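You operate a simulated robot arm through the tools that you are given. There is no shell and no other tool. Be economical: measure what you need, move in short steps, check, and stop when the job is done.

You are at the controls of a simulated robot arm. One attempt, no reset.

TASK
Plug the design monitor in, stand it upright and switch it on.
Fine: its plug goes into the desk socket before the key is pressed; the screen ends on CASE LIST.

It is judged by the outcome, as a careful person would: the job done as asked, and still so three seconds after it is handed in. It fails if anything else is knocked over, pushed out of place, dropped, spilled or broken.

THE ROBOT
A 6-joint arm with a four-finger gripper, fixed in place. Base frame: the origin is at the foot of the arm, x ahead of it, y to its left, z up; the work surface is at about z = 0.76. Units: m, rad, N and s.
With the tool pointing down near the work surface it reaches from about 0.1 to 0.6 m from the base axis. Its first joint turns from -2.897 to 2.897 rad. Payload 3.43 kg.
The TCP is the grasp point between the finger pads, 0.03 m short of the fingertips. In the tool frame z runs along the fingers and y along their closing line. The gripper opens to 0.12 m. The gripper's body begins 0.085 m behind the TCP.
Orientation is told as [roll, pitch, yaw] about the base's x, y, z axes, in that order, counted from this pose: with the fingers straight down and closing along the base's y, the tool's x points along the base's -x, its y along +y and its z along -z.

THE INTERFACE
- The arm moves only by the tool jog_arm. Its argument "targets" is a list of rows, each a list of 7 numbers: the shift along the tool's x, y, z in mm, then the turn, a rotation vector about the tool's x, y, z in rad, then the finger opening in mm, from 0 to 120. In form: [[x, y, z, rx, ry, rz, jaw], ...]. A call has 1 to 20 rows; each row is the pose to reach, as a shift and turn from the pose commanded when the call began, along the tool's axes at that moment. Each row takes 0.2 s and may step no farther than 0.05 m and 0.15 rad from the row before; otherwise, or with a gripper value out of range, the whole call is refused. A pose out of reach is approached as far as the arm can. The call stops where the force on the tool passes 40 N (or 10 N more than at its start, if that is more) or the arm is blocked; 0.2 s more then pass. Each finger halts on what it meets, pressing with about 20 N; the grip force reading is that of the motor and also rises with nothing between the fingers. The clock runs only during rows and for 0.2 s after the last one: add rows that repeat a pose to give the fingers time. It gives the time, the measured TCP pose, the force on the tool (base axes), the opening and the grip force at its end, in the units of the frame above (readings bear some noise), with the torque about the TCP (base axes, N m) and any sound that the robot's microphone picked up.
- Cameras (640 x 400 px; columns grow to the right, rows downward): "scene" is fixed at [0.0515, -0.497, 1.5499]; the picture's right is [0.63, -0.78, 0.00], its down [-0.41, -0.33, -0.85] and it looks along [0.66, 0.54, -0.52] (base axes); focal length 298 px, centre (320, 200). "wrist" rides on the gripper at [0.071, -0.017, -0.121] in the tool frame; the picture's right is [0.23, 0.97, 0.00], its down [-0.81, 0.19, -0.55] and it looks along [-0.54, 0.13, 0.83] (tool axes); focal length 275 px, centre (320, 200). There is no depth. A picture from a camera that has moved, and an enlarged one, comes with that camera's place and axes in the base frame and with its lens.
- capture(camera): a new picture of that camera. The clock stands still meanwhile.
- lift_body(by): slides the trunk up (or, below 0, down) by that many m; the arm rides with it, the base frame stays. It gives what a move gives, with no picture.
- close_up(camera, box): a new picture of the part [left, top, right, bottom] of that camera's present view, enlarged. The clock stands still meanwhile.
- job_done(): hands the job in; it is judged then, once.

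Go step by step. Nothing tells you positions but the pictures and the camera data: compare them with the known pose of the tool, close in by small moves and look again before you grip or let go. The budget is 120 turns and 84 pictures, counting those below and the enlarged ones. Unless the task says otherwise, let go and move clear before handing in, and close with one line.

The tools are called after "Emit:" by a JSON object that holds its "api" and its "payload". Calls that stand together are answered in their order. jog_arm: Moves the arm, as the interface text tells. Its arguments: {"type":"object","properties":{"targets":{"type":"array"}},"required":["targets"]} The other tools are called the same way: lift_body (by) slides the trunk up or down; capture (camera) takes a picture; close_up (camera, box) takes an enlarged picture of a part of a camera's view; job_done () hands the job in.

At the start:

```text
clock: 0.0
tcp_pos: [0.4008, 0.0488, 1.4049]
tcp_rot: [-0.002, 0.0, -0.001]
contact_force: [-0.9, 0.4, 0.5]
torque: [0.01, 0.02, 0.03]
width: 0.1201
grip_force: 0.1
trunk travel left (down, up): [-0.35, 0.09]
```

scene: 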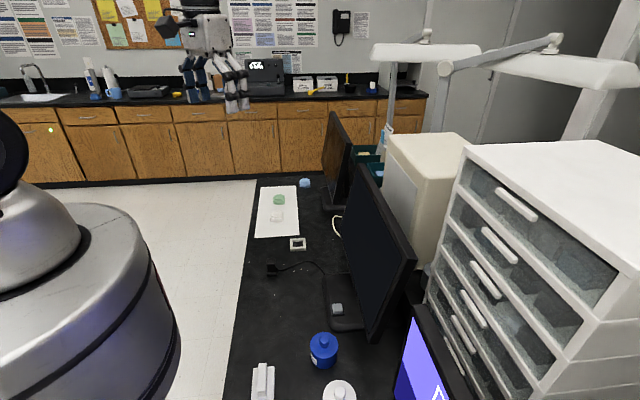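
wrist: 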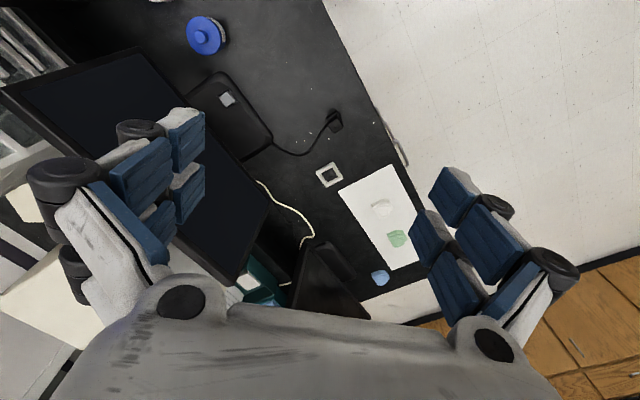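

I see a desk with a tilted monitor in the middle, a base with a key on it, a cord with a plug, and a square desk socket. I'll look closer.

Emit:
{"api": "close_up", "payload": {"camera": "scene", "box": [230, 170, 430, 295]}}

Emit:
{"api": "close_up", "payload": {"camera": "scene", "box": [230, 270, 440, 400]}}

Emit:
{"api": "close_up", "payload": {"camera": "wrist", "box": [180, 60, 440, 290]}}

```text
3.20 times, centred on (330, 232) of scene
camera zoom: at [0.0515, -0.497, 1.5499], right [0.63, -0.78, 0.0], down [-0.41, -0.33, -0.85], along [0.66, 0.54, -0.52], focal length 954 px, centre (288, 96)
```

zoom: 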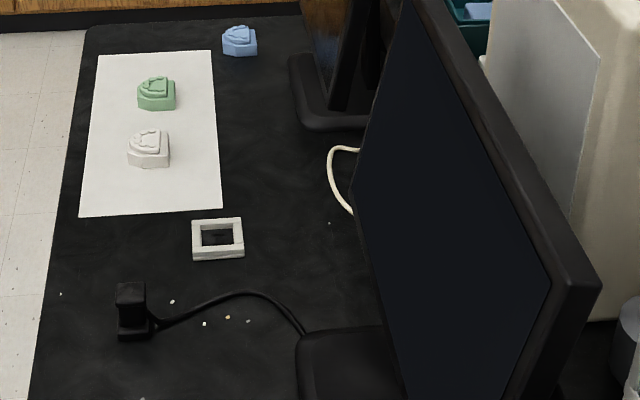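

```text
3.05 times, centred on (335, 335) of scene
camera zoom: at [0.0515, -0.497, 1.5499], right [0.63, -0.78, 0.0], down [-0.41, -0.33, -0.85], along [0.66, 0.54, -0.52], focal length 909 px, centre (274, -211)
```

zoom: 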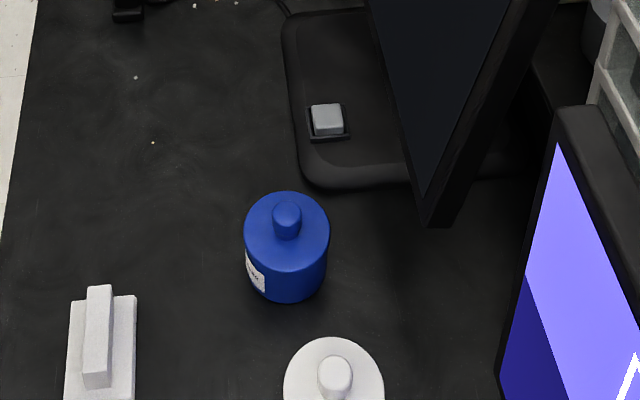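

```text
1.74 times, centred on (310, 175) of wrist
camera zoom: at [0.329, 0.0315, 1.526], right [-0.23, 0.97, 0.0], down [0.81, 0.19, 0.55], along [0.54, 0.13, -0.83], focal length 479 px, centre (337, 244)
```

zoom: 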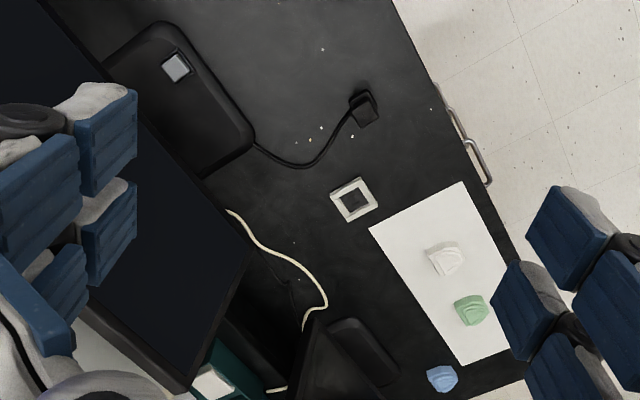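

I place the socket near (0.72, 0.16), the plug near (0.55, 0.14) and the key near (0.56, -0.155). The monitor faces (-0.7, 0.7) and leans back about 12°. I'll lower the trunk and look at the plug and socket from nearer.

Emit:
{"api": "lift_body", "payload": {"by": -0.3}}

Emit:
{"api": "capture", "payload": {"camera": "wrist"}}

Emit:
{"api": "capture", "payload": {"camera": "scene"}}

```text
clock: 3.0
tcp_pos: [0.4009, 0.0497, 1.105]
tcp_rot: [0.002, -0.001, -0.001]
contact_force: [-0.3, 0.0, 0.3]
torque: [0.01, 0.01, 0.01]
width: 0.12
grip_force: 0.0
trunk travel left (down, up): [-0.05, 0.39]
```

```text
78 pictures are left
camera wrist: at [0.3289, 0.0315, 1.2261], right [-0.23, 0.97, 0.0], down [0.81, 0.19, 0.55], along [0.54, 0.13, -0.83], focal length 275 px, centre (320, 200)
```

wrist: 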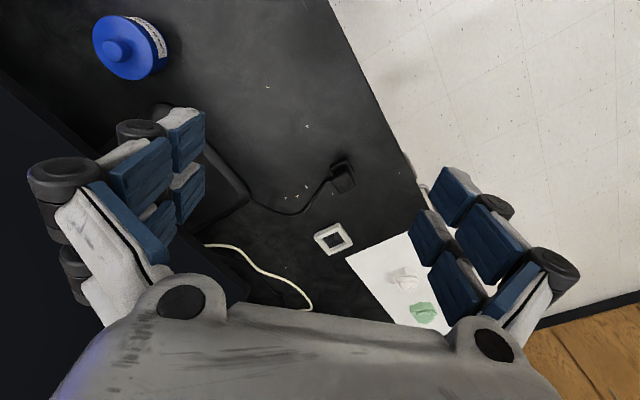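

```text
77 pictures are left
```

scene: 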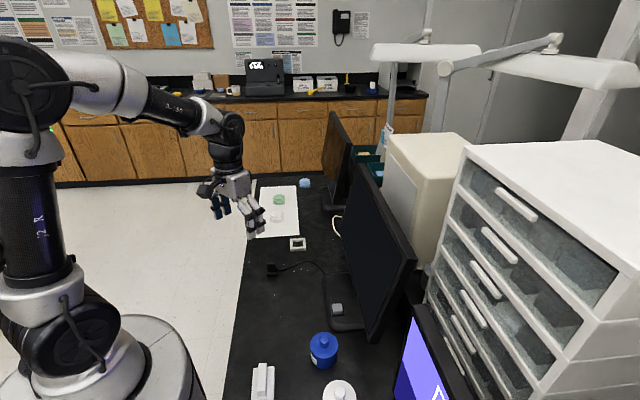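

The trunk is lower now and the view is clear. I'll enlarge the plug and socket to get their shape and orientation.

Emit:
{"api": "close_up", "payload": {"camera": "wrist", "box": [270, 140, 390, 270]}}

Emit:
{"api": "close_up", "payload": {"camera": "scene", "box": [255, 225, 335, 285]}}

```text
3.08 times, centred on (330, 205) of wrist
camera zoom: at [0.3289, 0.0315, 1.2261], right [-0.23, 0.97, 0.0], down [0.81, 0.19, 0.55], along [0.54, 0.13, -0.83], focal length 847 px, centre (289, 185)
```

zoom: 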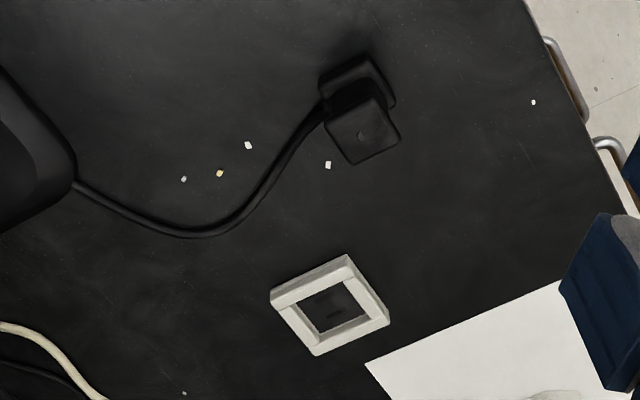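

```text
6.67 times, centred on (295, 255) of scene
camera zoom: at [0.0515, -0.497, 1.5499], right [0.63, -0.78, 0.0], down [-0.41, -0.33, -0.85], along [0.66, 0.54, -0.52], focal length 1988 px, centre (487, -167)
```

zoom: 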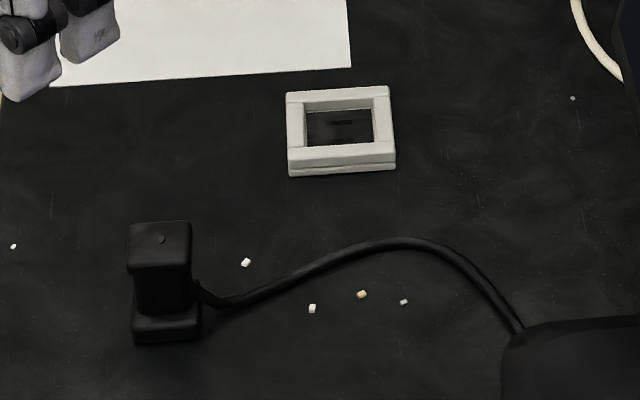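

The plug is an upright black block at about (0.539, 0.123), with its top at about z 0.836. The socket, at about (0.717, 0.158), sits a bit outside the nominal reach, so I'll first test reach above it and look down.

Emit:
{"api": "jog_arm", "payload": {"targets": [[-40, 14, 15, 0, 0, 0.11, 120], [-80, 28, 30, 0, 0, 0.22, 120], [-120, 42, 45, 0, 0, 0.33, 120], [-160, 56, 60, 0, 0, 0.44, 120], [-200, 70, 75, 0, 0, 0.55, 120], [-240, 84, 85, 0, 0, 0.66, 120], [-280, 98, 90, 0, 0, 0.77, 120], [-316, 108, 95, 0, 0, 0.87, 120], [-316, 108, 95, 0, 0, 0.87, 120]]}}

Emit:
{"api": "capture", "payload": {"camera": "wrist"}}

Emit:
{"api": "capture", "payload": {"camera": "scene"}}

```text
clock: 5.0
tcp_pos: [0.6891, 0.1483, 1.0046]
tcp_rot: [-0.002, 0.003, -0.869]
contact_force: [0.7, -0.1, -0.2]
torque: [-0.01, 0.1, -0.02]
width: 0.1196
grip_force: 0.1
out of reach, approached as far as the arm can: row 8, 9
trunk travel left (down, up): [-0.05, 0.39]
```

```text
74 pictures are left
camera wrist: at [0.6293, 0.1913, 1.1248], right [0.6, 0.8, 0.0], down [0.67, -0.5, 0.55], along [0.44, -0.33, -0.83], focal length 275 px, centre (320, 200)
```

wrist: 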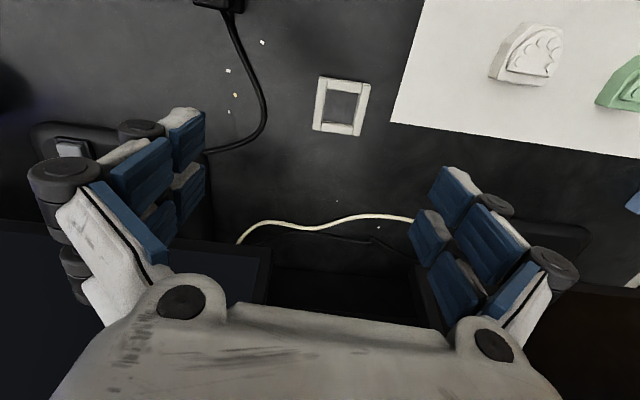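

```text
73 pictures are left
```

scene: 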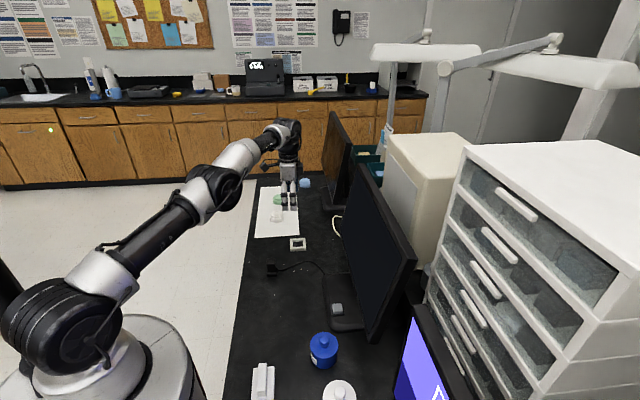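

The socket is at (0.719, 0.158), rotated about 45°. Reach falls 3 cm short at z 1.0, so I'll test lower, where the arm should reach farther.

Emit:
{"api": "jog_arm", "payload": {"targets": [[0, 0, 40, 0, 0, 0, 120], [0, 0, 80, 0, 0, 0, 120], [-12, 29, 100, 0, 0, 0, 120], [-12, 29, 100, 0, 0, 0, 120]]}}

Emit:
{"api": "capture", "payload": {"camera": "wrist"}}

```text
clock: 6.0
tcp_pos: [0.6959, 0.1557, 0.9099]
tcp_rot: [0.001, 0.001, -0.871]
contact_force: [-0.1, 0.0, -0.2]
torque: [0.01, 0.03, -0.02]
width: 0.12
grip_force: 0.0
out of reach, approached as far as the arm can: row 3, 4
trunk travel left (down, up): [-0.05, 0.39]
```

```text
72 pictures are left
camera wrist: at [0.6368, 0.1983, 1.0306], right [0.6, 0.8, 0.0], down [0.67, -0.5, 0.55], along [0.44, -0.33, -0.83], focal length 275 px, centre (320, 200)
```

wrist: 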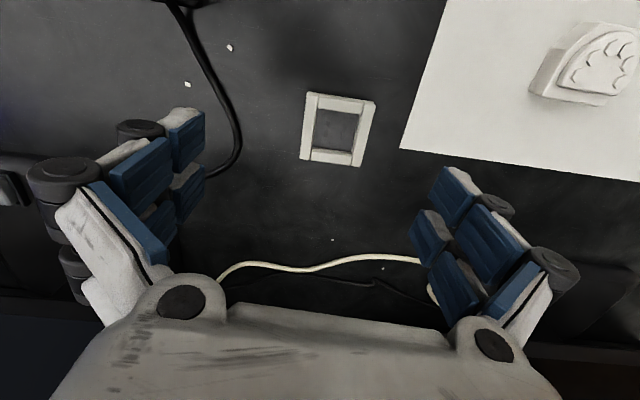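

The arm tops out about 2 cm short with the tool vertical. Tilting the tool about its closing line, with the fingers leaning towards (0.7, -0.7), keeps the pads parallel to the plug and gains reach. I'll lower the trunk fully and test it.

Emit:
{"api": "lift_body", "payload": {"by": -0.05}}

Emit:
{"api": "jog_arm", "payload": {"targets": [[-5, 5, -10, 0, -0.1, 0, 120], [-10, 12, -20, 0, -0.2, 0, 120], [-13, 19, -20, 0, -0.3, 0, 120], [-13, 19, -20, 0, -0.3, 0, 120]]}}

```text
clock: 6.9
tcp_pos: [0.6957, 0.1553, 0.8602]
tcp_rot: [-0.001, -0.001, -0.869]
contact_force: [-0.7, -0.3, 0.0]
torque: [-0.02, -0.01, 0.01]
width: 0.1199
grip_force: 0.0
trunk travel left (down, up): [0.0, 0.44]
```

```text
clock: 7.9
tcp_pos: [0.719, 0.1596, 0.8813]
tcp_rot: [-0.001, -0.302, -0.869]
contact_force: [0.4, -0.5, -0.3]
torque: [-0.05, 0.01, -0.02]
width: 0.12
grip_force: 0.1
trunk travel left (down, up): [0.0, 0.44]
```

With a 0.3 rad tilt the socket is reachable. I'll check the reach at insertion height and view the socket.

Emit:
{"api": "jog_arm", "payload": {"targets": [[7.4, 0, 23.9, 0, 0, 0, 120], [14.8, 0, 47.8, 0, 0, 0, 120], [14.8, 0, 47.8, 0, 0, 0, 120]]}}

Emit:
{"api": "capture", "payload": {"camera": "wrist"}}

Emit:
{"api": "close_up", "payload": {"camera": "scene", "box": [255, 205, 335, 285]}}

```text
clock: 8.7
tcp_pos: [0.7192, 0.1594, 0.8287]
tcp_rot: [0.0, -0.299, -0.869]
contact_force: [-1.2, 0.4, 0.6]
torque: [0.03, -0.01, 0.01]
width: 0.12
grip_force: 0.0
trunk travel left (down, up): [0.0, 0.44]
```

```text
71 pictures are left
camera wrist: at [0.6388, 0.2265, 0.9233], right [0.6, 0.8, -0.07], down [0.54, -0.34, 0.77], along [0.59, -0.5, -0.64], focal length 275 px, centre (320, 200)
```

wrist: 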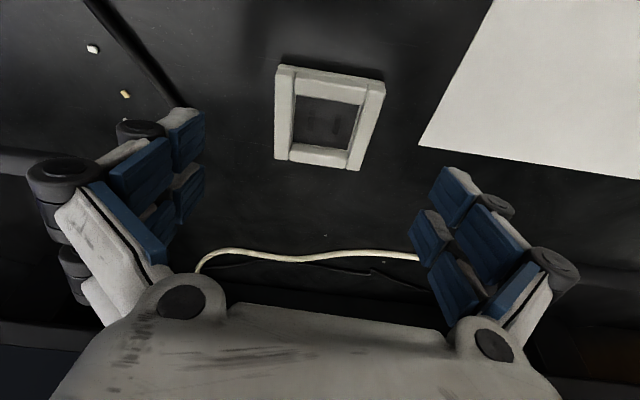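

```text
5.00 times, centred on (295, 245) of scene
camera zoom: at [0.0515, -0.497, 1.5499], right [0.63, -0.78, 0.0], down [-0.41, -0.33, -0.85], along [0.66, 0.54, -0.52], focal length 1491 px, centre (445, -25)
```

zoom: 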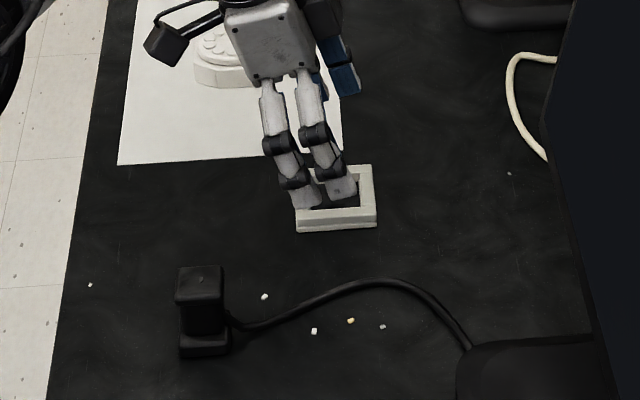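

Reach is confirmed at insertion height. Now I'll rise and move above the plug with this same tilt.

Emit:
{"api": "jog_arm", "payload": {"targets": [[-14.8, 0, -47.8, 0, 0, 0, 120], [-29.6, 0, -95.5, 0, 0, 0, 120], [-8.5, -40, -102, 0, 0, 0, 120], [12.7, -80, -108.6, 0, 0, 0, 120], [34, -121, -115, 0, 0, 0, 120], [55, -161, -121.7, 0, 0, 0, 120], [55, -161, -121.7, 0, 0, 0, 120]]}}

Emit:
{"api": "capture", "payload": {"camera": "wrist"}}

Emit:
{"api": "close_up", "payload": {"camera": "wrist", "box": [240, 60, 420, 230]}}

```text
clock: 10.3
tcp_pos: [0.5345, 0.1198, 0.9258]
tcp_rot: [0.002, -0.301, -0.871]
contact_force: [-0.3, 0.7, 0.2]
torque: [0.01, -0.01, 0.01]
width: 0.12
grip_force: 0.0
trunk travel left (down, up): [0.0, 0.44]
```

```text
69 pictures are left
camera wrist: at [0.4543, 0.1871, 1.0207], right [0.6, 0.8, -0.07], down [0.54, -0.34, 0.77], along [0.59, -0.5, -0.64], focal length 275 px, centre (320, 200)
```

wrist: 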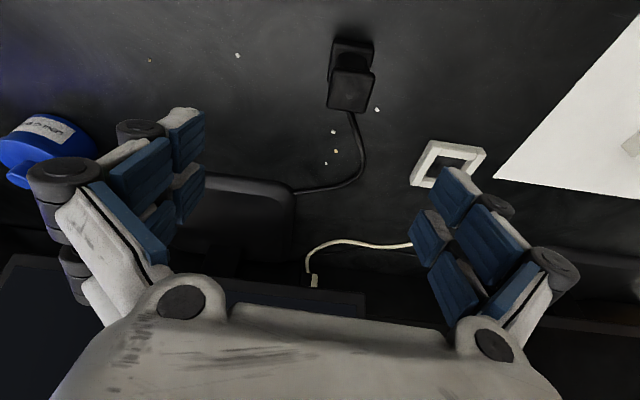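

```text
2.35 times, centred on (330, 145) of wrist
camera zoom: at [0.4543, 0.1871, 1.0207], right [0.6, 0.8, -0.07], down [0.54, -0.34, 0.77], along [0.59, -0.5, -0.64], focal length 648 px, centre (296, 329)
```

zoom: 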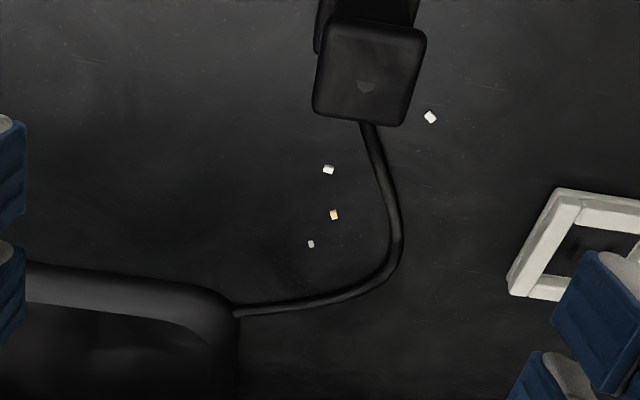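

The plug top is a 30 mm square block at about (0.545, 0.130, 0.825), rotated about 45° like the socket. I'll centre over it, trim the yaw and come down to just above it.

Emit:
{"api": "jog_arm", "payload": {"targets": [[3, 14.6, 10, -0.014, 0, -0.045, 100], [10, 14.6, 31, -0.028, 0, -0.091, 80], [20.5, 14.6, 63, -0.028, 0, -0.091, 80], [20.5, 14.6, 63, -0.028, 0, -0.091, 80]]}}

Emit:
{"api": "capture", "payload": {"camera": "wrist"}}

Emit:
{"api": "close_up", "payload": {"camera": "scene", "box": [235, 225, 315, 285]}}

```text
clock: 11.3
tcp_pos: [0.548, 0.1319, 0.8593]
tcp_rot: [0.001, -0.299, -0.775]
contact_force: [0.1, -1.0, -0.3]
torque: [-0.03, -0.01, -0.02]
width: 0.0802
grip_force: 0.1
trunk travel left (down, up): [0.0, 0.44]
```

```text
67 pictures are left
camera wrist: at [0.4613, 0.1899, 0.9534], right [0.52, 0.85, -0.07], down [0.57, -0.29, 0.77], along [0.63, -0.44, -0.64], focal length 275 px, centre (320, 200)
```

wrist: 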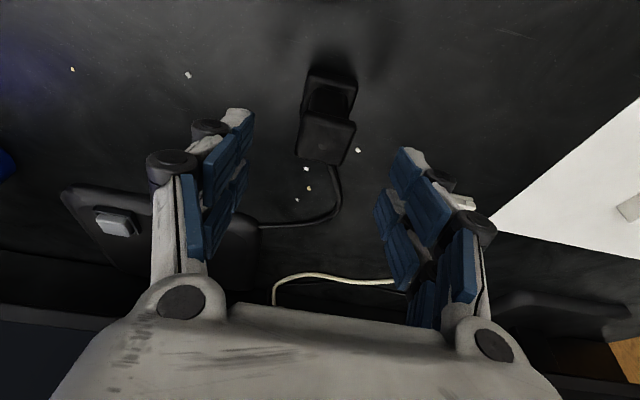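

```text
6.67 times, centred on (275, 255) of scene
camera zoom: at [0.0515, -0.497, 1.5499], right [0.63, -0.78, 0.0], down [-0.41, -0.33, -0.85], along [0.66, 0.54, -0.52], focal length 1988 px, centre (620, -167)
```

zoom: 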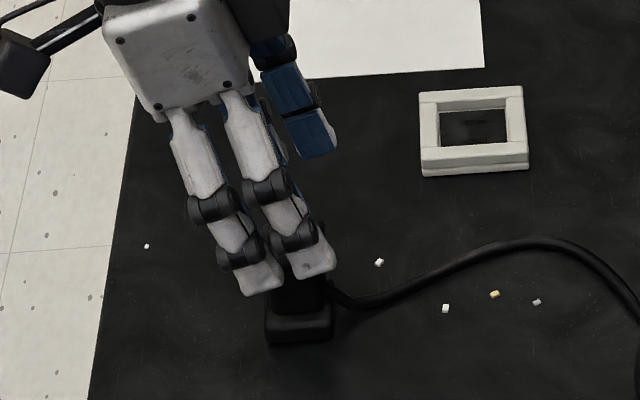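

The fingers straddle the plug's top. I'll come straight down 44 mm.

Emit:
{"api": "jog_arm", "payload": {"targets": [[8, -3, 20, 0, 0, 0, 80], [15, -3, 41.4, 0, 0, 0, 80], [15, -3, 41.4, 0, 0, 0, 80]]}}

Emit:
{"api": "capture", "payload": {"camera": "wrist"}}

Emit:
{"api": "close_up", "payload": {"camera": "scene", "box": [235, 225, 315, 285]}}

```text
clock: 12.1
tcp_pos: [0.5448, 0.1321, 0.8149]
tcp_rot: [0.001, -0.3, -0.776]
contact_force: [0.6, -0.3, 0.3]
torque: [0.01, -0.03, -0.03]
width: 0.0801
grip_force: 0.1
trunk travel left (down, up): [0.0, 0.44]
```

```text
65 pictures are left
camera wrist: at [0.4583, 0.1922, 0.9099], right [0.52, 0.85, -0.07], down [0.57, -0.29, 0.77], along [0.63, -0.44, -0.64], focal length 275 px, centre (320, 200)
```

wrist: 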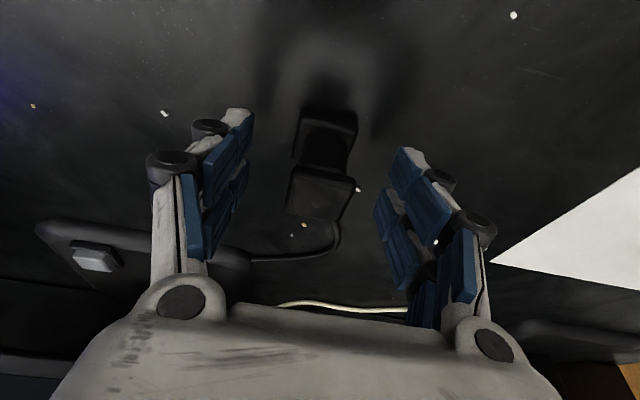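

```text
6.67 times, centred on (275, 255) of scene
camera zoom: at [0.0515, -0.497, 1.5499], right [0.63, -0.78, 0.0], down [-0.41, -0.33, -0.85], along [0.66, 0.54, -0.52], focal length 1988 px, centre (620, -167)
```

zoom: 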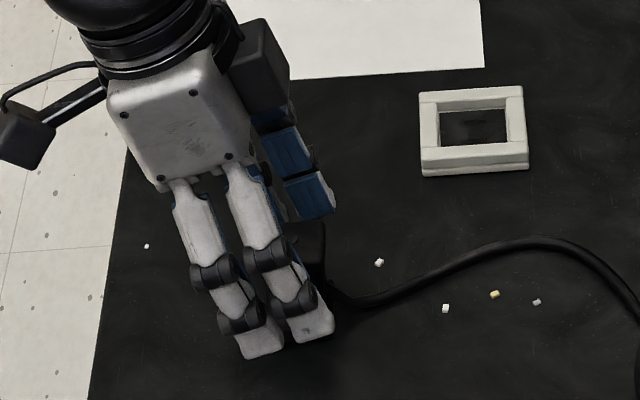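

The plug's top sits right at the grasp point. Closing the fingers.

Emit:
{"api": "jog_arm", "payload": {"targets": [[0, 0, 0, 0, 0, 0, 60], [0, 0, 0, 0, 0, 0, 40], [0, 0, 0, 0, 0, 0, 20], [0, 0, 0, 0, 0, 0, 15], [0, 0, 0, 0, 0, 0, 15], [0, 0, 0, 0, 0, 0, 15]]}}

Emit:
{"api": "capture", "payload": {"camera": "wrist"}}

```text
clock: 13.5
tcp_pos: [0.5446, 0.1323, 0.8155]
tcp_rot: [0.0, -0.299, -0.774]
contact_force: [0.5, 1.3, 1.3]
torque: [0.06, -0.02, 0.02]
width: 0.0325
grip_force: 20.3
trunk travel left (down, up): [0.0, 0.44]
```

```text
63 pictures are left
camera wrist: at [0.4583, 0.1923, 0.9103], right [0.52, 0.85, -0.07], down [0.57, -0.29, 0.77], along [0.63, -0.44, -0.64], focal length 275 px, centre (320, 200)
```

wrist: 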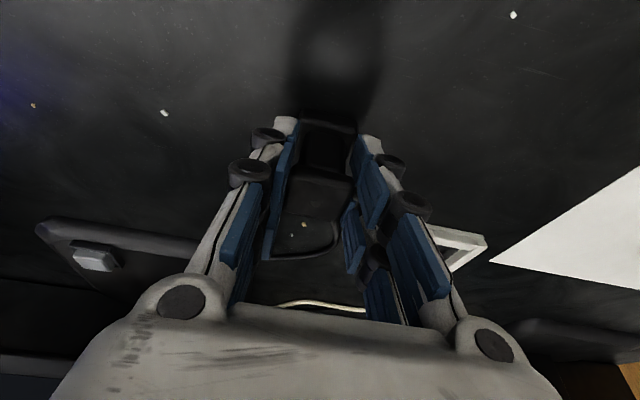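

The plug is held (32.5 mm wide, 20 N). Lifting 40 mm and carrying it above the socket.

Emit:
{"api": "jog_arm", "payload": {"targets": [[-6, 0, -19, 0, 0, 0, 15], [-11.8, 0, -38.2, 0, 0, 0, 15], [-31, 28, -32, 0, 0, 0, 15], [-51, 56, -26, 0, 0, 0, 15], [-71, 84, -20, 0, 0, 0, 15], [-91, 112, -14, 0, 0, 0, 15], [-110.8, 140.5, -7.6, 0, 0, 0, 15], [-110.8, 140.5, -7.6, 0, 0, 0, 15]]}}

Emit:
{"api": "capture", "payload": {"camera": "wrist"}}

Emit:
{"api": "close_up", "payload": {"camera": "scene", "box": [255, 205, 335, 265]}}

```text
clock: 15.3
tcp_pos: [0.7164, 0.1588, 0.8587]
tcp_rot: [-0.002, -0.299, -0.775]
contact_force: [0.2, -0.9, -0.3]
torque: [-0.01, 0.02, -0.05]
width: 0.0149
grip_force: 0.0
trunk travel left (down, up): [0.0, 0.44]
```

```text
62 pictures are left
camera wrist: at [0.6299, 0.2186, 0.954], right [0.52, 0.85, -0.07], down [0.57, -0.29, 0.77], along [0.63, -0.44, -0.64], focal length 275 px, centre (320, 200)
```

wrist: 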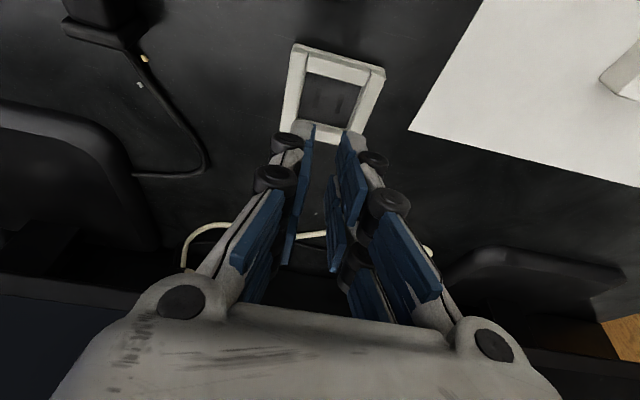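

```text
6.67 times, centred on (295, 235) of scene
camera zoom: at [0.0515, -0.497, 1.5499], right [0.63, -0.78, 0.0], down [-0.41, -0.33, -0.85], along [0.66, 0.54, -0.52], focal length 1988 px, centre (487, -33)
```

zoom: 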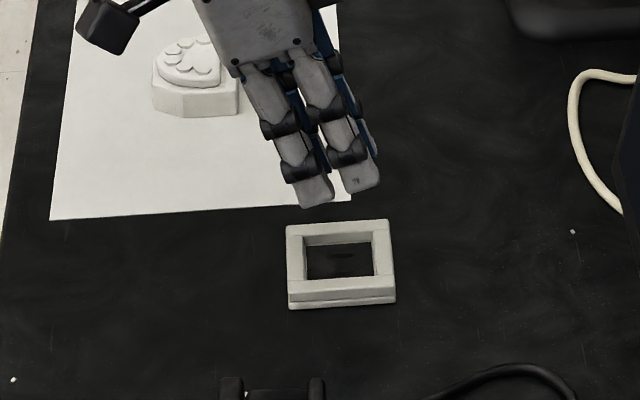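

The plug slipped out of the fingers during the carry. I'll look at where it ended up.

Emit:
{"api": "close_up", "payload": {"camera": "scene", "box": [235, 235, 335, 310]}}

Emit:
{"api": "close_up", "payload": {"camera": "wrist", "box": [0, 0, 240, 190]}}

```text
5.33 times, centred on (285, 272) of scene
camera zoom: at [0.0515, -0.497, 1.5499], right [0.63, -0.78, 0.0], down [-0.41, -0.33, -0.85], along [0.66, 0.54, -0.52], focal length 1590 px, centre (507, -187)
```

zoom: 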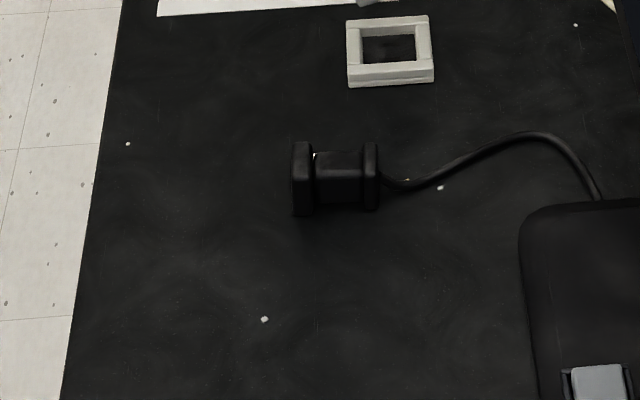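

```text
2.11 times, centred on (120, 95) of wrist
camera zoom: at [0.6299, 0.2186, 0.954], right [0.52, 0.85, -0.07], down [0.57, -0.29, 0.77], along [0.63, -0.44, -0.64], focal length 580 px, centre (741, 421)
```

zoom: 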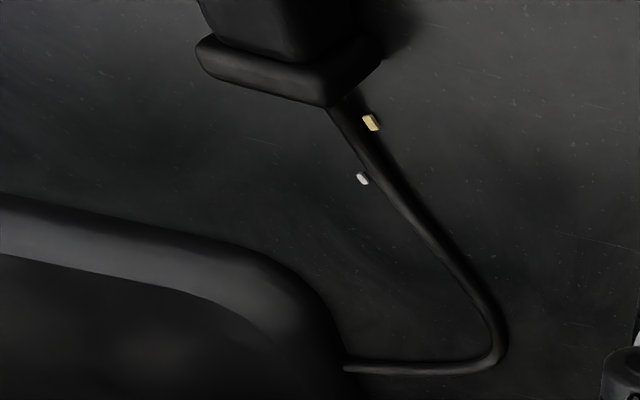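

The plug is lying on its side near (0.59, 0.095), with its cable end towards the monitor. I'll rise, bring the tool vertical and look at it from above.

Emit:
{"api": "jog_arm", "payload": {"targets": [[-10, 0, -33, 0, 0, 0, 40], [-20.7, 0, -66.9, 0, 0.1, 0, 60], [-10, -35, -70, 0, 0.2, 0, 80], [2, -70, -74, 0, 0.3, 0, 80], [13, -105, -77, 0, 0.3, 0, 80], [23.8, -135, -80.7, 0, 0.3, 0, 80], [23.8, -135, -80.7, 0, 0.3, 0, 80]]}}

Emit:
{"api": "capture", "payload": {"camera": "wrist"}}

Emit:
{"api": "close_up", "payload": {"camera": "wrist", "box": [240, 50, 400, 160]}}

```text
clock: 16.9
tcp_pos: [0.589, 0.0982, 0.9318]
tcp_rot: [0.001, -0.001, -0.774]
contact_force: [0.6, -0.4, 0.3]
torque: [0.0, 0.0, -0.02]
width: 0.0802
grip_force: 0.1
trunk travel left (down, up): [0.0, 0.44]
```

```text
58 pictures are left
camera wrist: at [0.5265, 0.134, 1.0511], right [0.52, 0.86, 0.0], down [0.71, -0.43, 0.55], along [0.47, -0.29, -0.83], focal length 275 px, centre (320, 200)
```

wrist: 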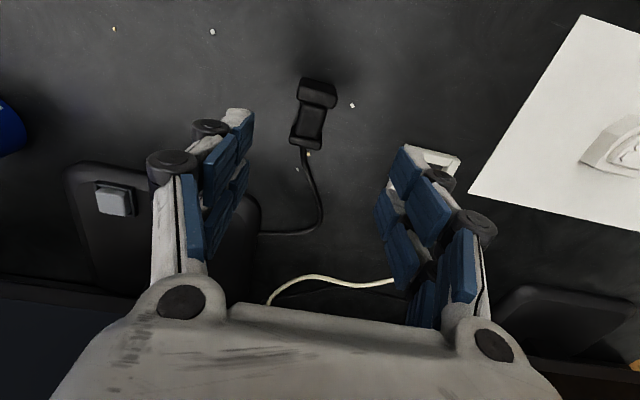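

```text
3.64 times, centred on (320, 105) of wrist
camera zoom: at [0.5265, 0.134, 1.0511], right [0.52, 0.86, 0.0], down [0.71, -0.43, 0.55], along [0.47, -0.29, -0.83], focal length 1001 px, centre (320, 546)
```

zoom: 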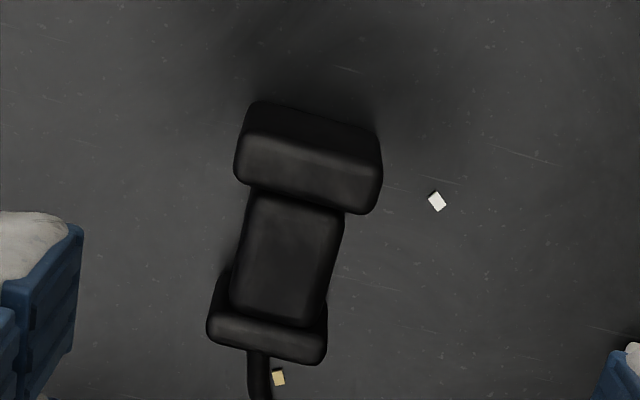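

The plug lies with its larger base (the insert end) towards the robot's left and its cable underneath. The 23 mm neck, centred near (0.593, 0.085), is a captive grip spot. I'll turn the tool 180° about its axis so the camera stays on top when I later tip the plug upright.

Emit:
{"api": "jog_arm", "payload": {"targets": [[0, 0, 0, 0, 0, -0.145, 80], [0, 0, 0, 0, 0, -0.29, 80], [0, 0, 0, 0, 0, -0.435, 80], [0, 0, 0, 0, 0, -0.58, 80], [0, 0, 0, 0, 0, -0.725, 80], [0, 0, 0, 0, 0, -0.87, 80], [0, 0, 0, 0, 0, -1.015, 80], [0, 0, 0, 0, 0, -1.16, 80], [0, 0, 0, 0, 0, -1.305, 80], [0, 0, 0, 0, 0, -1.45, 80], [0, 0, 0, 0, 0, -1.574, 80], [0, 0, 0, 0, 0, -1.574, 80]]}}

Emit:
{"api": "capture", "payload": {"camera": "scene"}}

```text
clock: 19.5
tcp_pos: [0.5903, 0.0945, 0.9308]
tcp_rot: [0.0, 0.001, 0.801]
contact_force: [-0.9, -0.1, 0.2]
torque: [0.03, 0.02, -0.01]
width: 0.0802
grip_force: 0.0
trunk travel left (down, up): [0.0, 0.44]
```

```text
56 pictures are left
```

scene: 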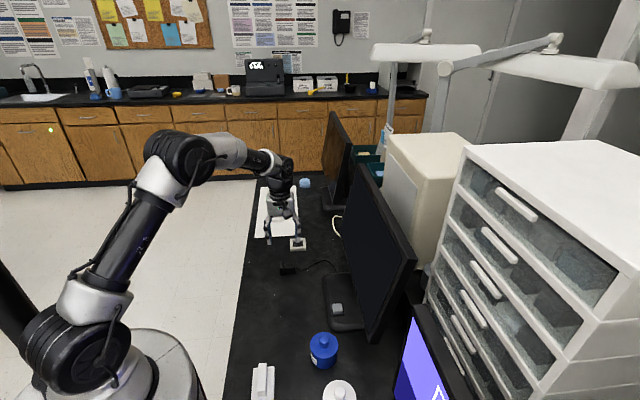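

The first half went smoothly; continuing the turn.

Emit:
{"api": "jog_arm", "payload": {"targets": [[0, 0, 0, 0, 0, -0.145, 80], [0, 0, 0, 0, 0, -0.29, 80], [0, 0, 0, 0, 0, -0.435, 80], [0, 0, 0, 0, 0, -0.58, 80], [0, 0, 0, 0, 0, -0.725, 80], [0, 0, 0, 0, 0, -0.87, 80], [0, 0, 0, 0, 0, -1.015, 80], [0, 0, 0, 0, 0, -1.16, 80], [0, 0, 0, 0, 0, -1.305, 80], [0, 0, 0, 0, 0, -1.45, 80], [0, 0, 0, 0, 0, -1.573, 80], [0, 0, 0, 0, 0, -1.573, 80]]}}

Emit:
{"api": "capture", "payload": {"camera": "wrist"}}

Emit:
{"api": "close_up", "payload": {"camera": "wrist", "box": [240, 50, 400, 160]}}

```text
clock: 22.1
tcp_pos: [0.5889, 0.0952, 0.9303]
tcp_rot: [0.0, 0.001, 2.372]
contact_force: [0.3, 0.4, 0.0]
torque: [0.0, 0.02, 0.03]
width: 0.0802
grip_force: 0.1
trunk travel left (down, up): [0.0, 0.44]
```

```text
55 pictures are left
camera wrist: at [0.6521, 0.0571, 1.0514], right [-0.51, -0.86, 0.0], down [-0.72, 0.42, 0.55], along [-0.48, 0.28, -0.83], focal length 275 px, centre (320, 200)
```

wrist: 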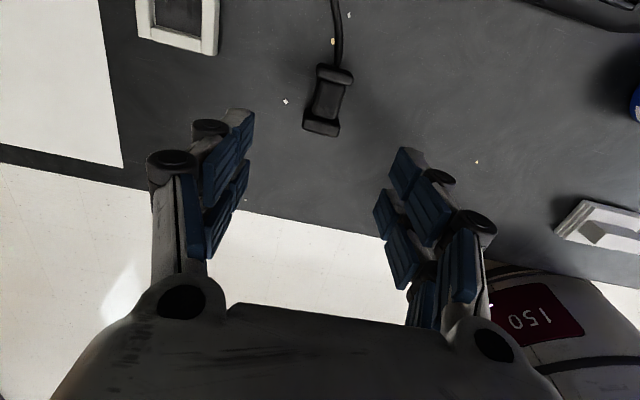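

```text
3.64 times, centred on (320, 105) of wrist
camera zoom: at [0.6521, 0.0571, 1.0514], right [-0.51, -0.86, 0.0], down [-0.72, 0.42, 0.55], along [-0.48, 0.28, -0.83], focal length 1001 px, centre (320, 546)
```

zoom: 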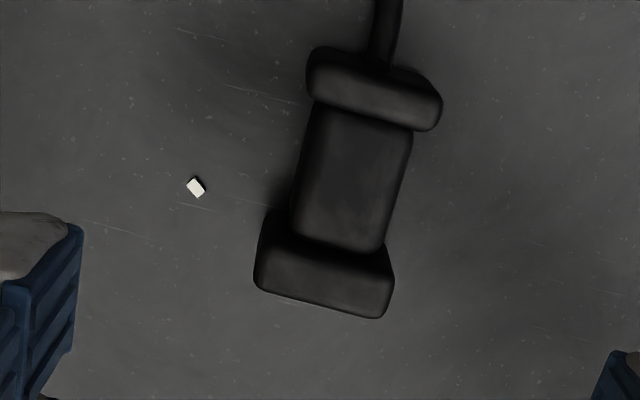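

The views agree: the neck centre is (0.5935, 0.082), the axis is at -43°, and the base faces the robot's left. I'll tilt slightly (0.2 rad) and come down over the neck.

Emit:
{"api": "jog_arm", "payload": {"targets": [[8, 3, 35, 0, -0.1, 0, 70], [16, 6.4, 70, 0, -0.2, 0, 60], [16, 6.4, 100, 0, -0.2, 0, 60], [16, 6.4, 100, 0, -0.2, 0, 60]]}}

Emit:
{"api": "capture", "payload": {"camera": "wrist"}}

Emit:
{"api": "close_up", "payload": {"camera": "scene", "box": [245, 225, 345, 300]}}

```text
clock: 23.1
tcp_pos: [0.5994, 0.0795, 0.8309]
tcp_rot: [-0.001, -0.202, 2.372]
contact_force: [0.7, 0.4, -0.2]
torque: [0.03, 0.03, -0.01]
width: 0.0599
grip_force: 0.1
trunk travel left (down, up): [0.0, 0.44]
```

```text
53 pictures are left
camera wrist: at [0.6773, 0.0254, 0.9355], right [-0.51, -0.86, -0.05], down [-0.63, 0.34, 0.7], along [-0.59, 0.39, -0.71], focal length 275 px, centre (320, 200)
```

wrist: 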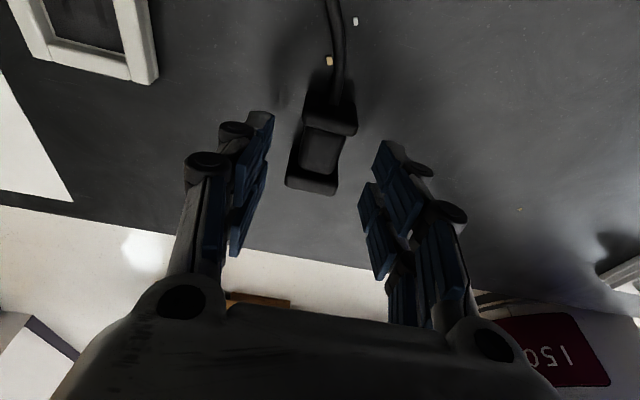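

```text
5.33 times, centred on (295, 262) of scene
camera zoom: at [0.0515, -0.497, 1.5499], right [0.63, -0.78, 0.0], down [-0.41, -0.33, -0.85], along [0.66, 0.54, -0.52], focal length 1590 px, centre (453, -133)
```

zoom: 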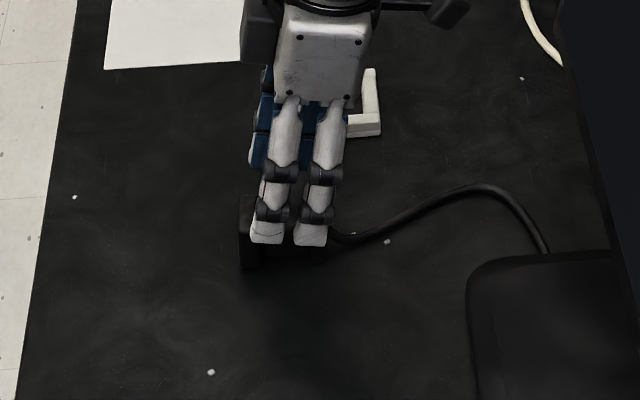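

The fingers straddle the plug. I'll descend to finger depth on the neck.

Emit:
{"api": "jog_arm", "payload": {"targets": [[2, 2.4, 12, 0, 0, 0, 60], [3.5, 2.4, 24, 0, 0, 0, 60], [4.8, 2.4, 35.3, 0, 0, 0, 60], [4.8, 2.4, 35.3, 0, 0, 0, 60]]}}

Emit:
{"api": "close_up", "payload": {"camera": "wrist", "box": [220, 90, 420, 230]}}

```text
clock: 24.1
tcp_pos: [0.5933, 0.082, 0.7957]
tcp_rot: [-0.001, -0.199, 2.373]
contact_force: [0.3, 0.1, 0.9]
torque: [0.02, 0.03, 0.03]
width: 0.0599
grip_force: 0.0
trunk travel left (down, up): [0.0, 0.44]
```

```text
2.86 times, centred on (320, 160) of wrist
camera zoom: at [0.6713, 0.0267, 0.8997], right [-0.51, -0.86, -0.05], down [-0.63, 0.34, 0.7], along [-0.59, 0.39, -0.71], focal length 786 px, centre (320, 314)
```

zoom: 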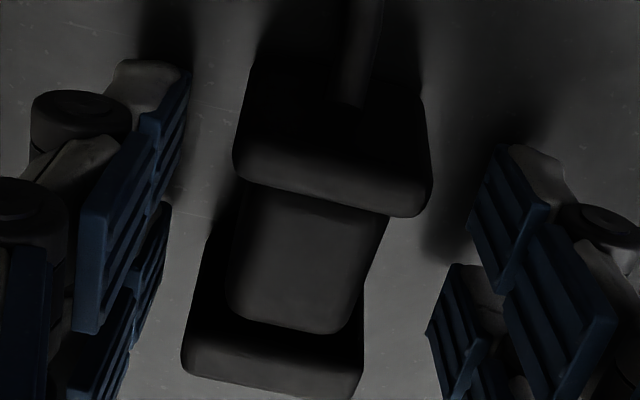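

There is doubt about where the cable leaves the plug, which decides which end is the insert end. I'll look closer before gripping.

Emit:
{"api": "close_up", "payload": {"camera": "wrist", "box": [285, 75, 385, 150]}}

Emit:
{"api": "close_up", "payload": {"camera": "scene", "box": [278, 250, 318, 280]}}

```text
5.33 times, centred on (335, 112) of wrist
camera zoom: at [0.6713, 0.0267, 0.8997], right [-0.51, -0.86, -0.05], down [-0.63, 0.34, 0.7], along [-0.59, 0.39, -0.71], focal length 1468 px, centre (240, 667)
```

zoom: 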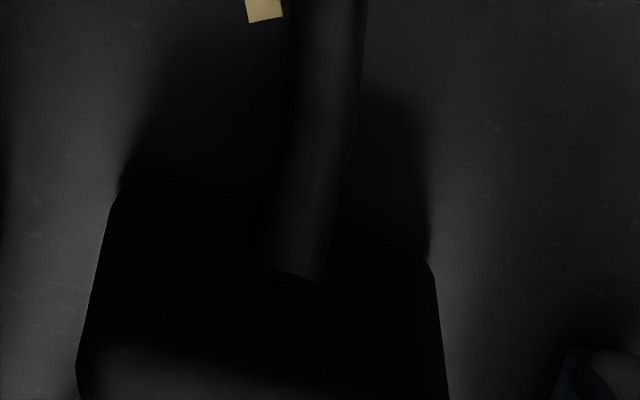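

```text
13.33 times, centred on (298, 265) of scene
camera zoom: at [0.0515, -0.497, 1.5499], right [0.63, -0.78, 0.0], down [-0.41, -0.33, -0.85], along [0.66, 0.54, -0.52], focal length 3976 px, centre (613, -667)
```

zoom: 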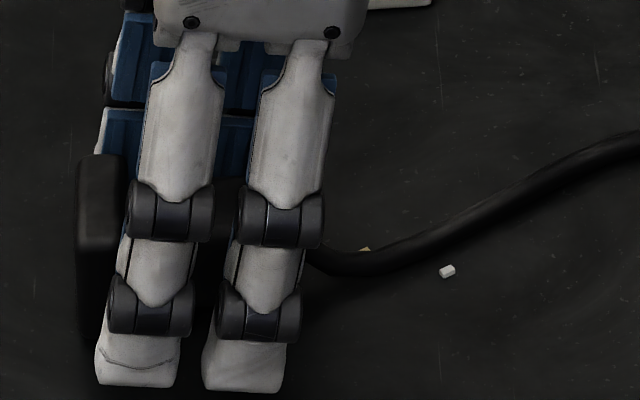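

The base (wider, 37 mm) is the end facing the robot's left and the cap is on the cable side, consistent with it having toppled that way. I'll close on the neck.

Emit:
{"api": "jog_arm", "payload": {"targets": [[0, 0, 0, 0, 0, 0, 45], [0, 0, 0, 0, 0, 0, 30], [0, 0, 0, 0, 0, 0, 15], [0, 0, 0, 0, 0, 0, 10], [0, 0, 0, 0, 0, 0, 10], [0, 0, 0, 0, 0, 0, 10]]}}

Emit:
{"api": "close_up", "payload": {"camera": "wrist", "box": [220, 90, 420, 230]}}

```text
clock: 25.5
tcp_pos: [0.592, 0.0804, 0.795]
tcp_rot: [0.002, -0.198, 2.371]
contact_force: [2.1, 0.4, 2.4]
torque: [0.09, -0.05, -0.01]
width: 0.0365
grip_force: 20.6
trunk travel left (down, up): [0.0, 0.44]
```

```text
2.86 times, centred on (320, 160) of wrist
camera zoom: at [0.6713, 0.0267, 0.9001], right [-0.51, -0.86, -0.05], down [-0.63, 0.34, 0.7], along [-0.59, 0.39, -0.71], focal length 786 px, centre (320, 314)
```

zoom: 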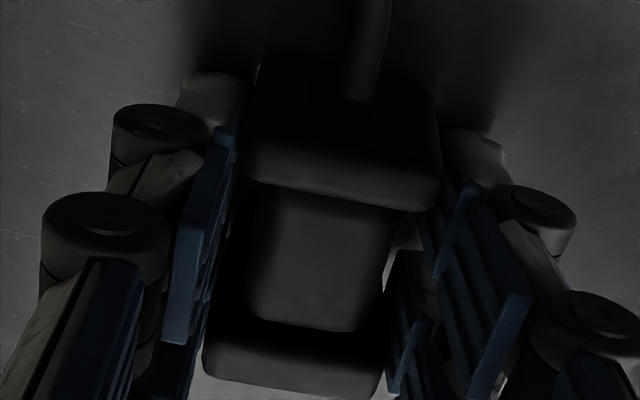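

Grip width is 36.5 mm, so the fingers hold the base flange. I'll lift slowly by 30 mm and check that it holds.

Emit:
{"api": "jog_arm", "payload": {"targets": [[-1, 0, -5, 0, 0, 0, 10], [-2, 0, -10, 0, 0, 0, 10], [-3, 0, -15, 0, 0, 0, 10], [-4, 0, -20, 0, 0, 0, 10], [-5, 0, -25, 0, 0, 0, 10], [-6, 0, -30, 0, 0, 0, 10]]}}

Emit:
{"api": "capture", "payload": {"camera": "wrist"}}

Emit:
{"api": "close_up", "payload": {"camera": "scene", "box": [258, 235, 338, 295]}}

```text
clock: 26.9
tcp_pos: [0.5935, 0.0801, 0.8257]
tcp_rot: [0.001, -0.202, 2.371]
contact_force: [-0.1, 0.5, -0.1]
torque: [-0.01, 0.02, -0.03]
width: 0.0362
grip_force: 20.0
trunk travel left (down, up): [0.0, 0.44]
```

```text
47 pictures are left
camera wrist: at [0.6723, 0.0247, 0.93], right [-0.51, -0.86, -0.05], down [-0.63, 0.34, 0.7], along [-0.59, 0.39, -0.71], focal length 275 px, centre (320, 200)
```

wrist: 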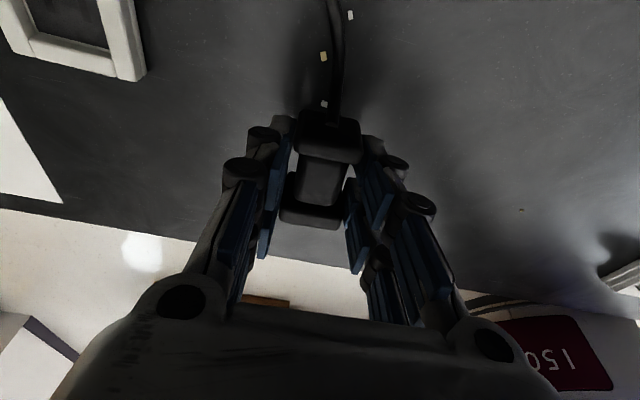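

```text
6.67 times, centred on (298, 265) of scene
camera zoom: at [0.0515, -0.497, 1.5499], right [0.63, -0.78, 0.0], down [-0.41, -0.33, -0.85], along [0.66, 0.54, -0.52], focal length 1988 px, centre (467, -233)
```

zoom: 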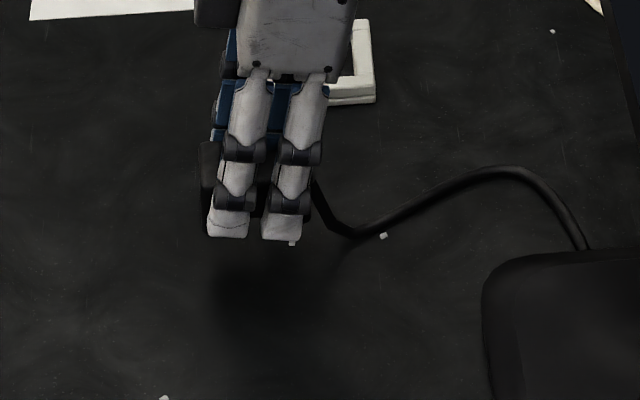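

It holds firmly. I'll raise it to z ≈ 0.885 and slowly turn the tool 1.57 rad so the plug's base points down.

Emit:
{"api": "jog_arm", "payload": {"targets": [[-3, 0, -15, 0, 0.05, 0, 10], [-6, 0, -30, 0, 0.13, 0, 10], [-9, 0, -45, 0, 0.23, 0, 10], [-12, 0, -59, 0, 0.33, 0, 10], [-12, 0, -59, 0, 0.43, 0, 10], [-12, 0, -59, 0, 0.53, 0, 10], [-12, 0, -59, 0, 0.63, 0, 10], [-12, 0, -59, 0, 0.73, 0, 10], [-12, 0, -59, 0, 0.83, 0, 10], [-12, 0, -59, 0, 0.93, 0, 10], [-12, 0, -59, 0, 1.03, 0, 10], [-12, 0, -59, 0, 1.13, 0, 10], [-12, 0, -59, 0, 1.23, 0, 10], [-12, 0, -59, 0, 1.33, 0, 10], [-12, 0, -59, 0, 1.43, 0, 10], [-12, 0, -59, 0, 1.5, 0, 10], [-12, 0, -59, 0, 1.57, 0, 10], [-12, 0, -59, 0, 1.57, 0, 10]]}}

Emit:
{"api": "capture", "payload": {"camera": "wrist"}}

Emit:
{"api": "capture", "payload": {"camera": "scene"}}

```text
clock: 30.7
tcp_pos: [0.5937, 0.0784, 0.8857]
tcp_rot: [0.0, 1.372, 2.371]
contact_force: [-0.2, 0.5, -1.4]
torque: [0.01, 0.02, 0.01]
width: 0.0363
grip_force: 20.1
trunk travel left (down, up): [0.0, 0.44]
```

```text
45 pictures are left
camera wrist: at [0.5309, 0.162, 0.9796], right [-0.64, -0.73, 0.23], down [-0.64, 0.35, -0.69], along [0.42, -0.58, -0.69], focal length 275 px, centre (320, 200)
```

wrist: 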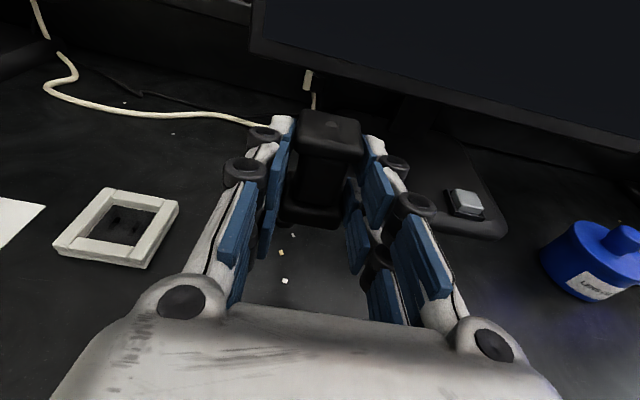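

```text
44 pictures are left
```

scene: 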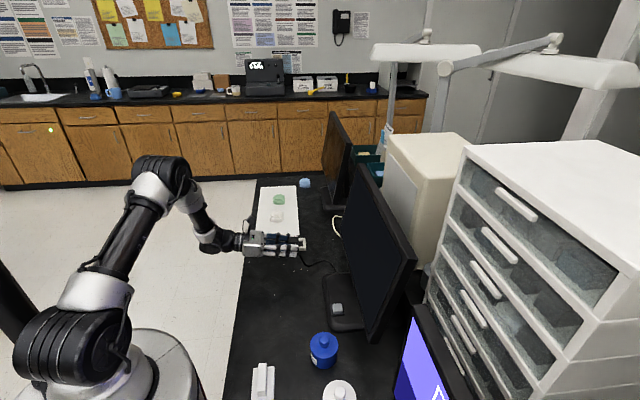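

The plug is now upright in the gripper, with the dimpled cap on top and the base down. I'll enlarge the socket and plug for measuring.

Emit:
{"api": "close_up", "payload": {"camera": "wrist", "box": [40, 170, 200, 280]}}

Emit:
{"api": "close_up", "payload": {"camera": "wrist", "box": [260, 90, 400, 240]}}

Emit:
{"api": "close_up", "payload": {"camera": "scene", "box": [240, 215, 340, 290]}}

```text
3.64 times, centred on (120, 225) of wrist
camera zoom: at [0.5309, 0.162, 0.9796], right [-0.64, -0.73, 0.23], down [-0.64, 0.35, -0.69], along [0.42, -0.58, -0.69], focal length 1001 px, centre (1047, 109)
```

zoom: 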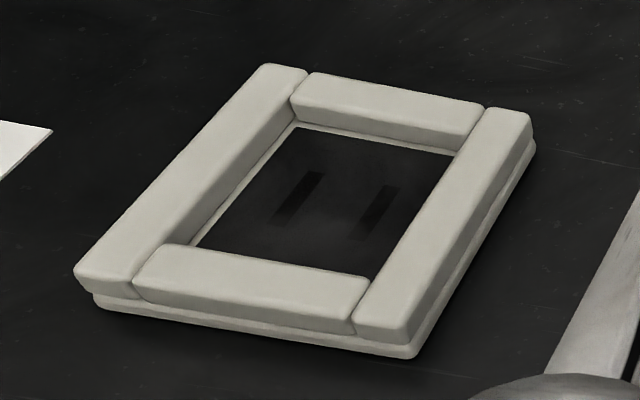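

```text
2.67 times, centred on (330, 165) of wrist
camera zoom: at [0.5309, 0.162, 0.9796], right [-0.64, -0.73, 0.23], down [-0.64, 0.35, -0.69], along [0.42, -0.58, -0.69], focal length 734 px, centre (293, 293)
```

zoom: 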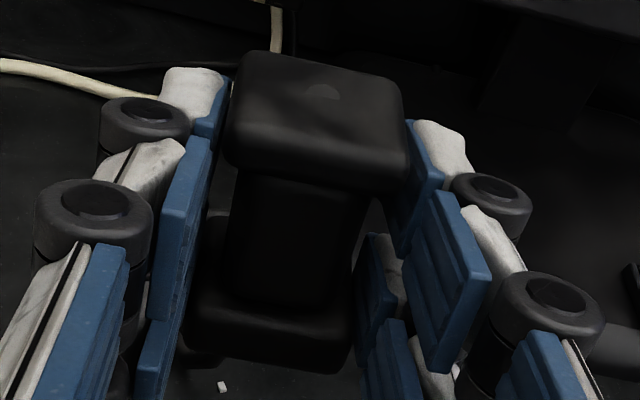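

```text
5.33 times, centred on (290, 252) of scene
camera zoom: at [0.0515, -0.497, 1.5499], right [0.63, -0.78, 0.0], down [-0.41, -0.33, -0.85], along [0.66, 0.54, -0.52], focal length 1590 px, centre (480, -80)
```

zoom: 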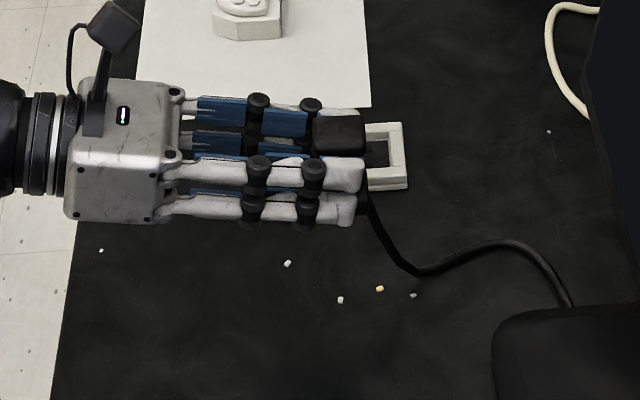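

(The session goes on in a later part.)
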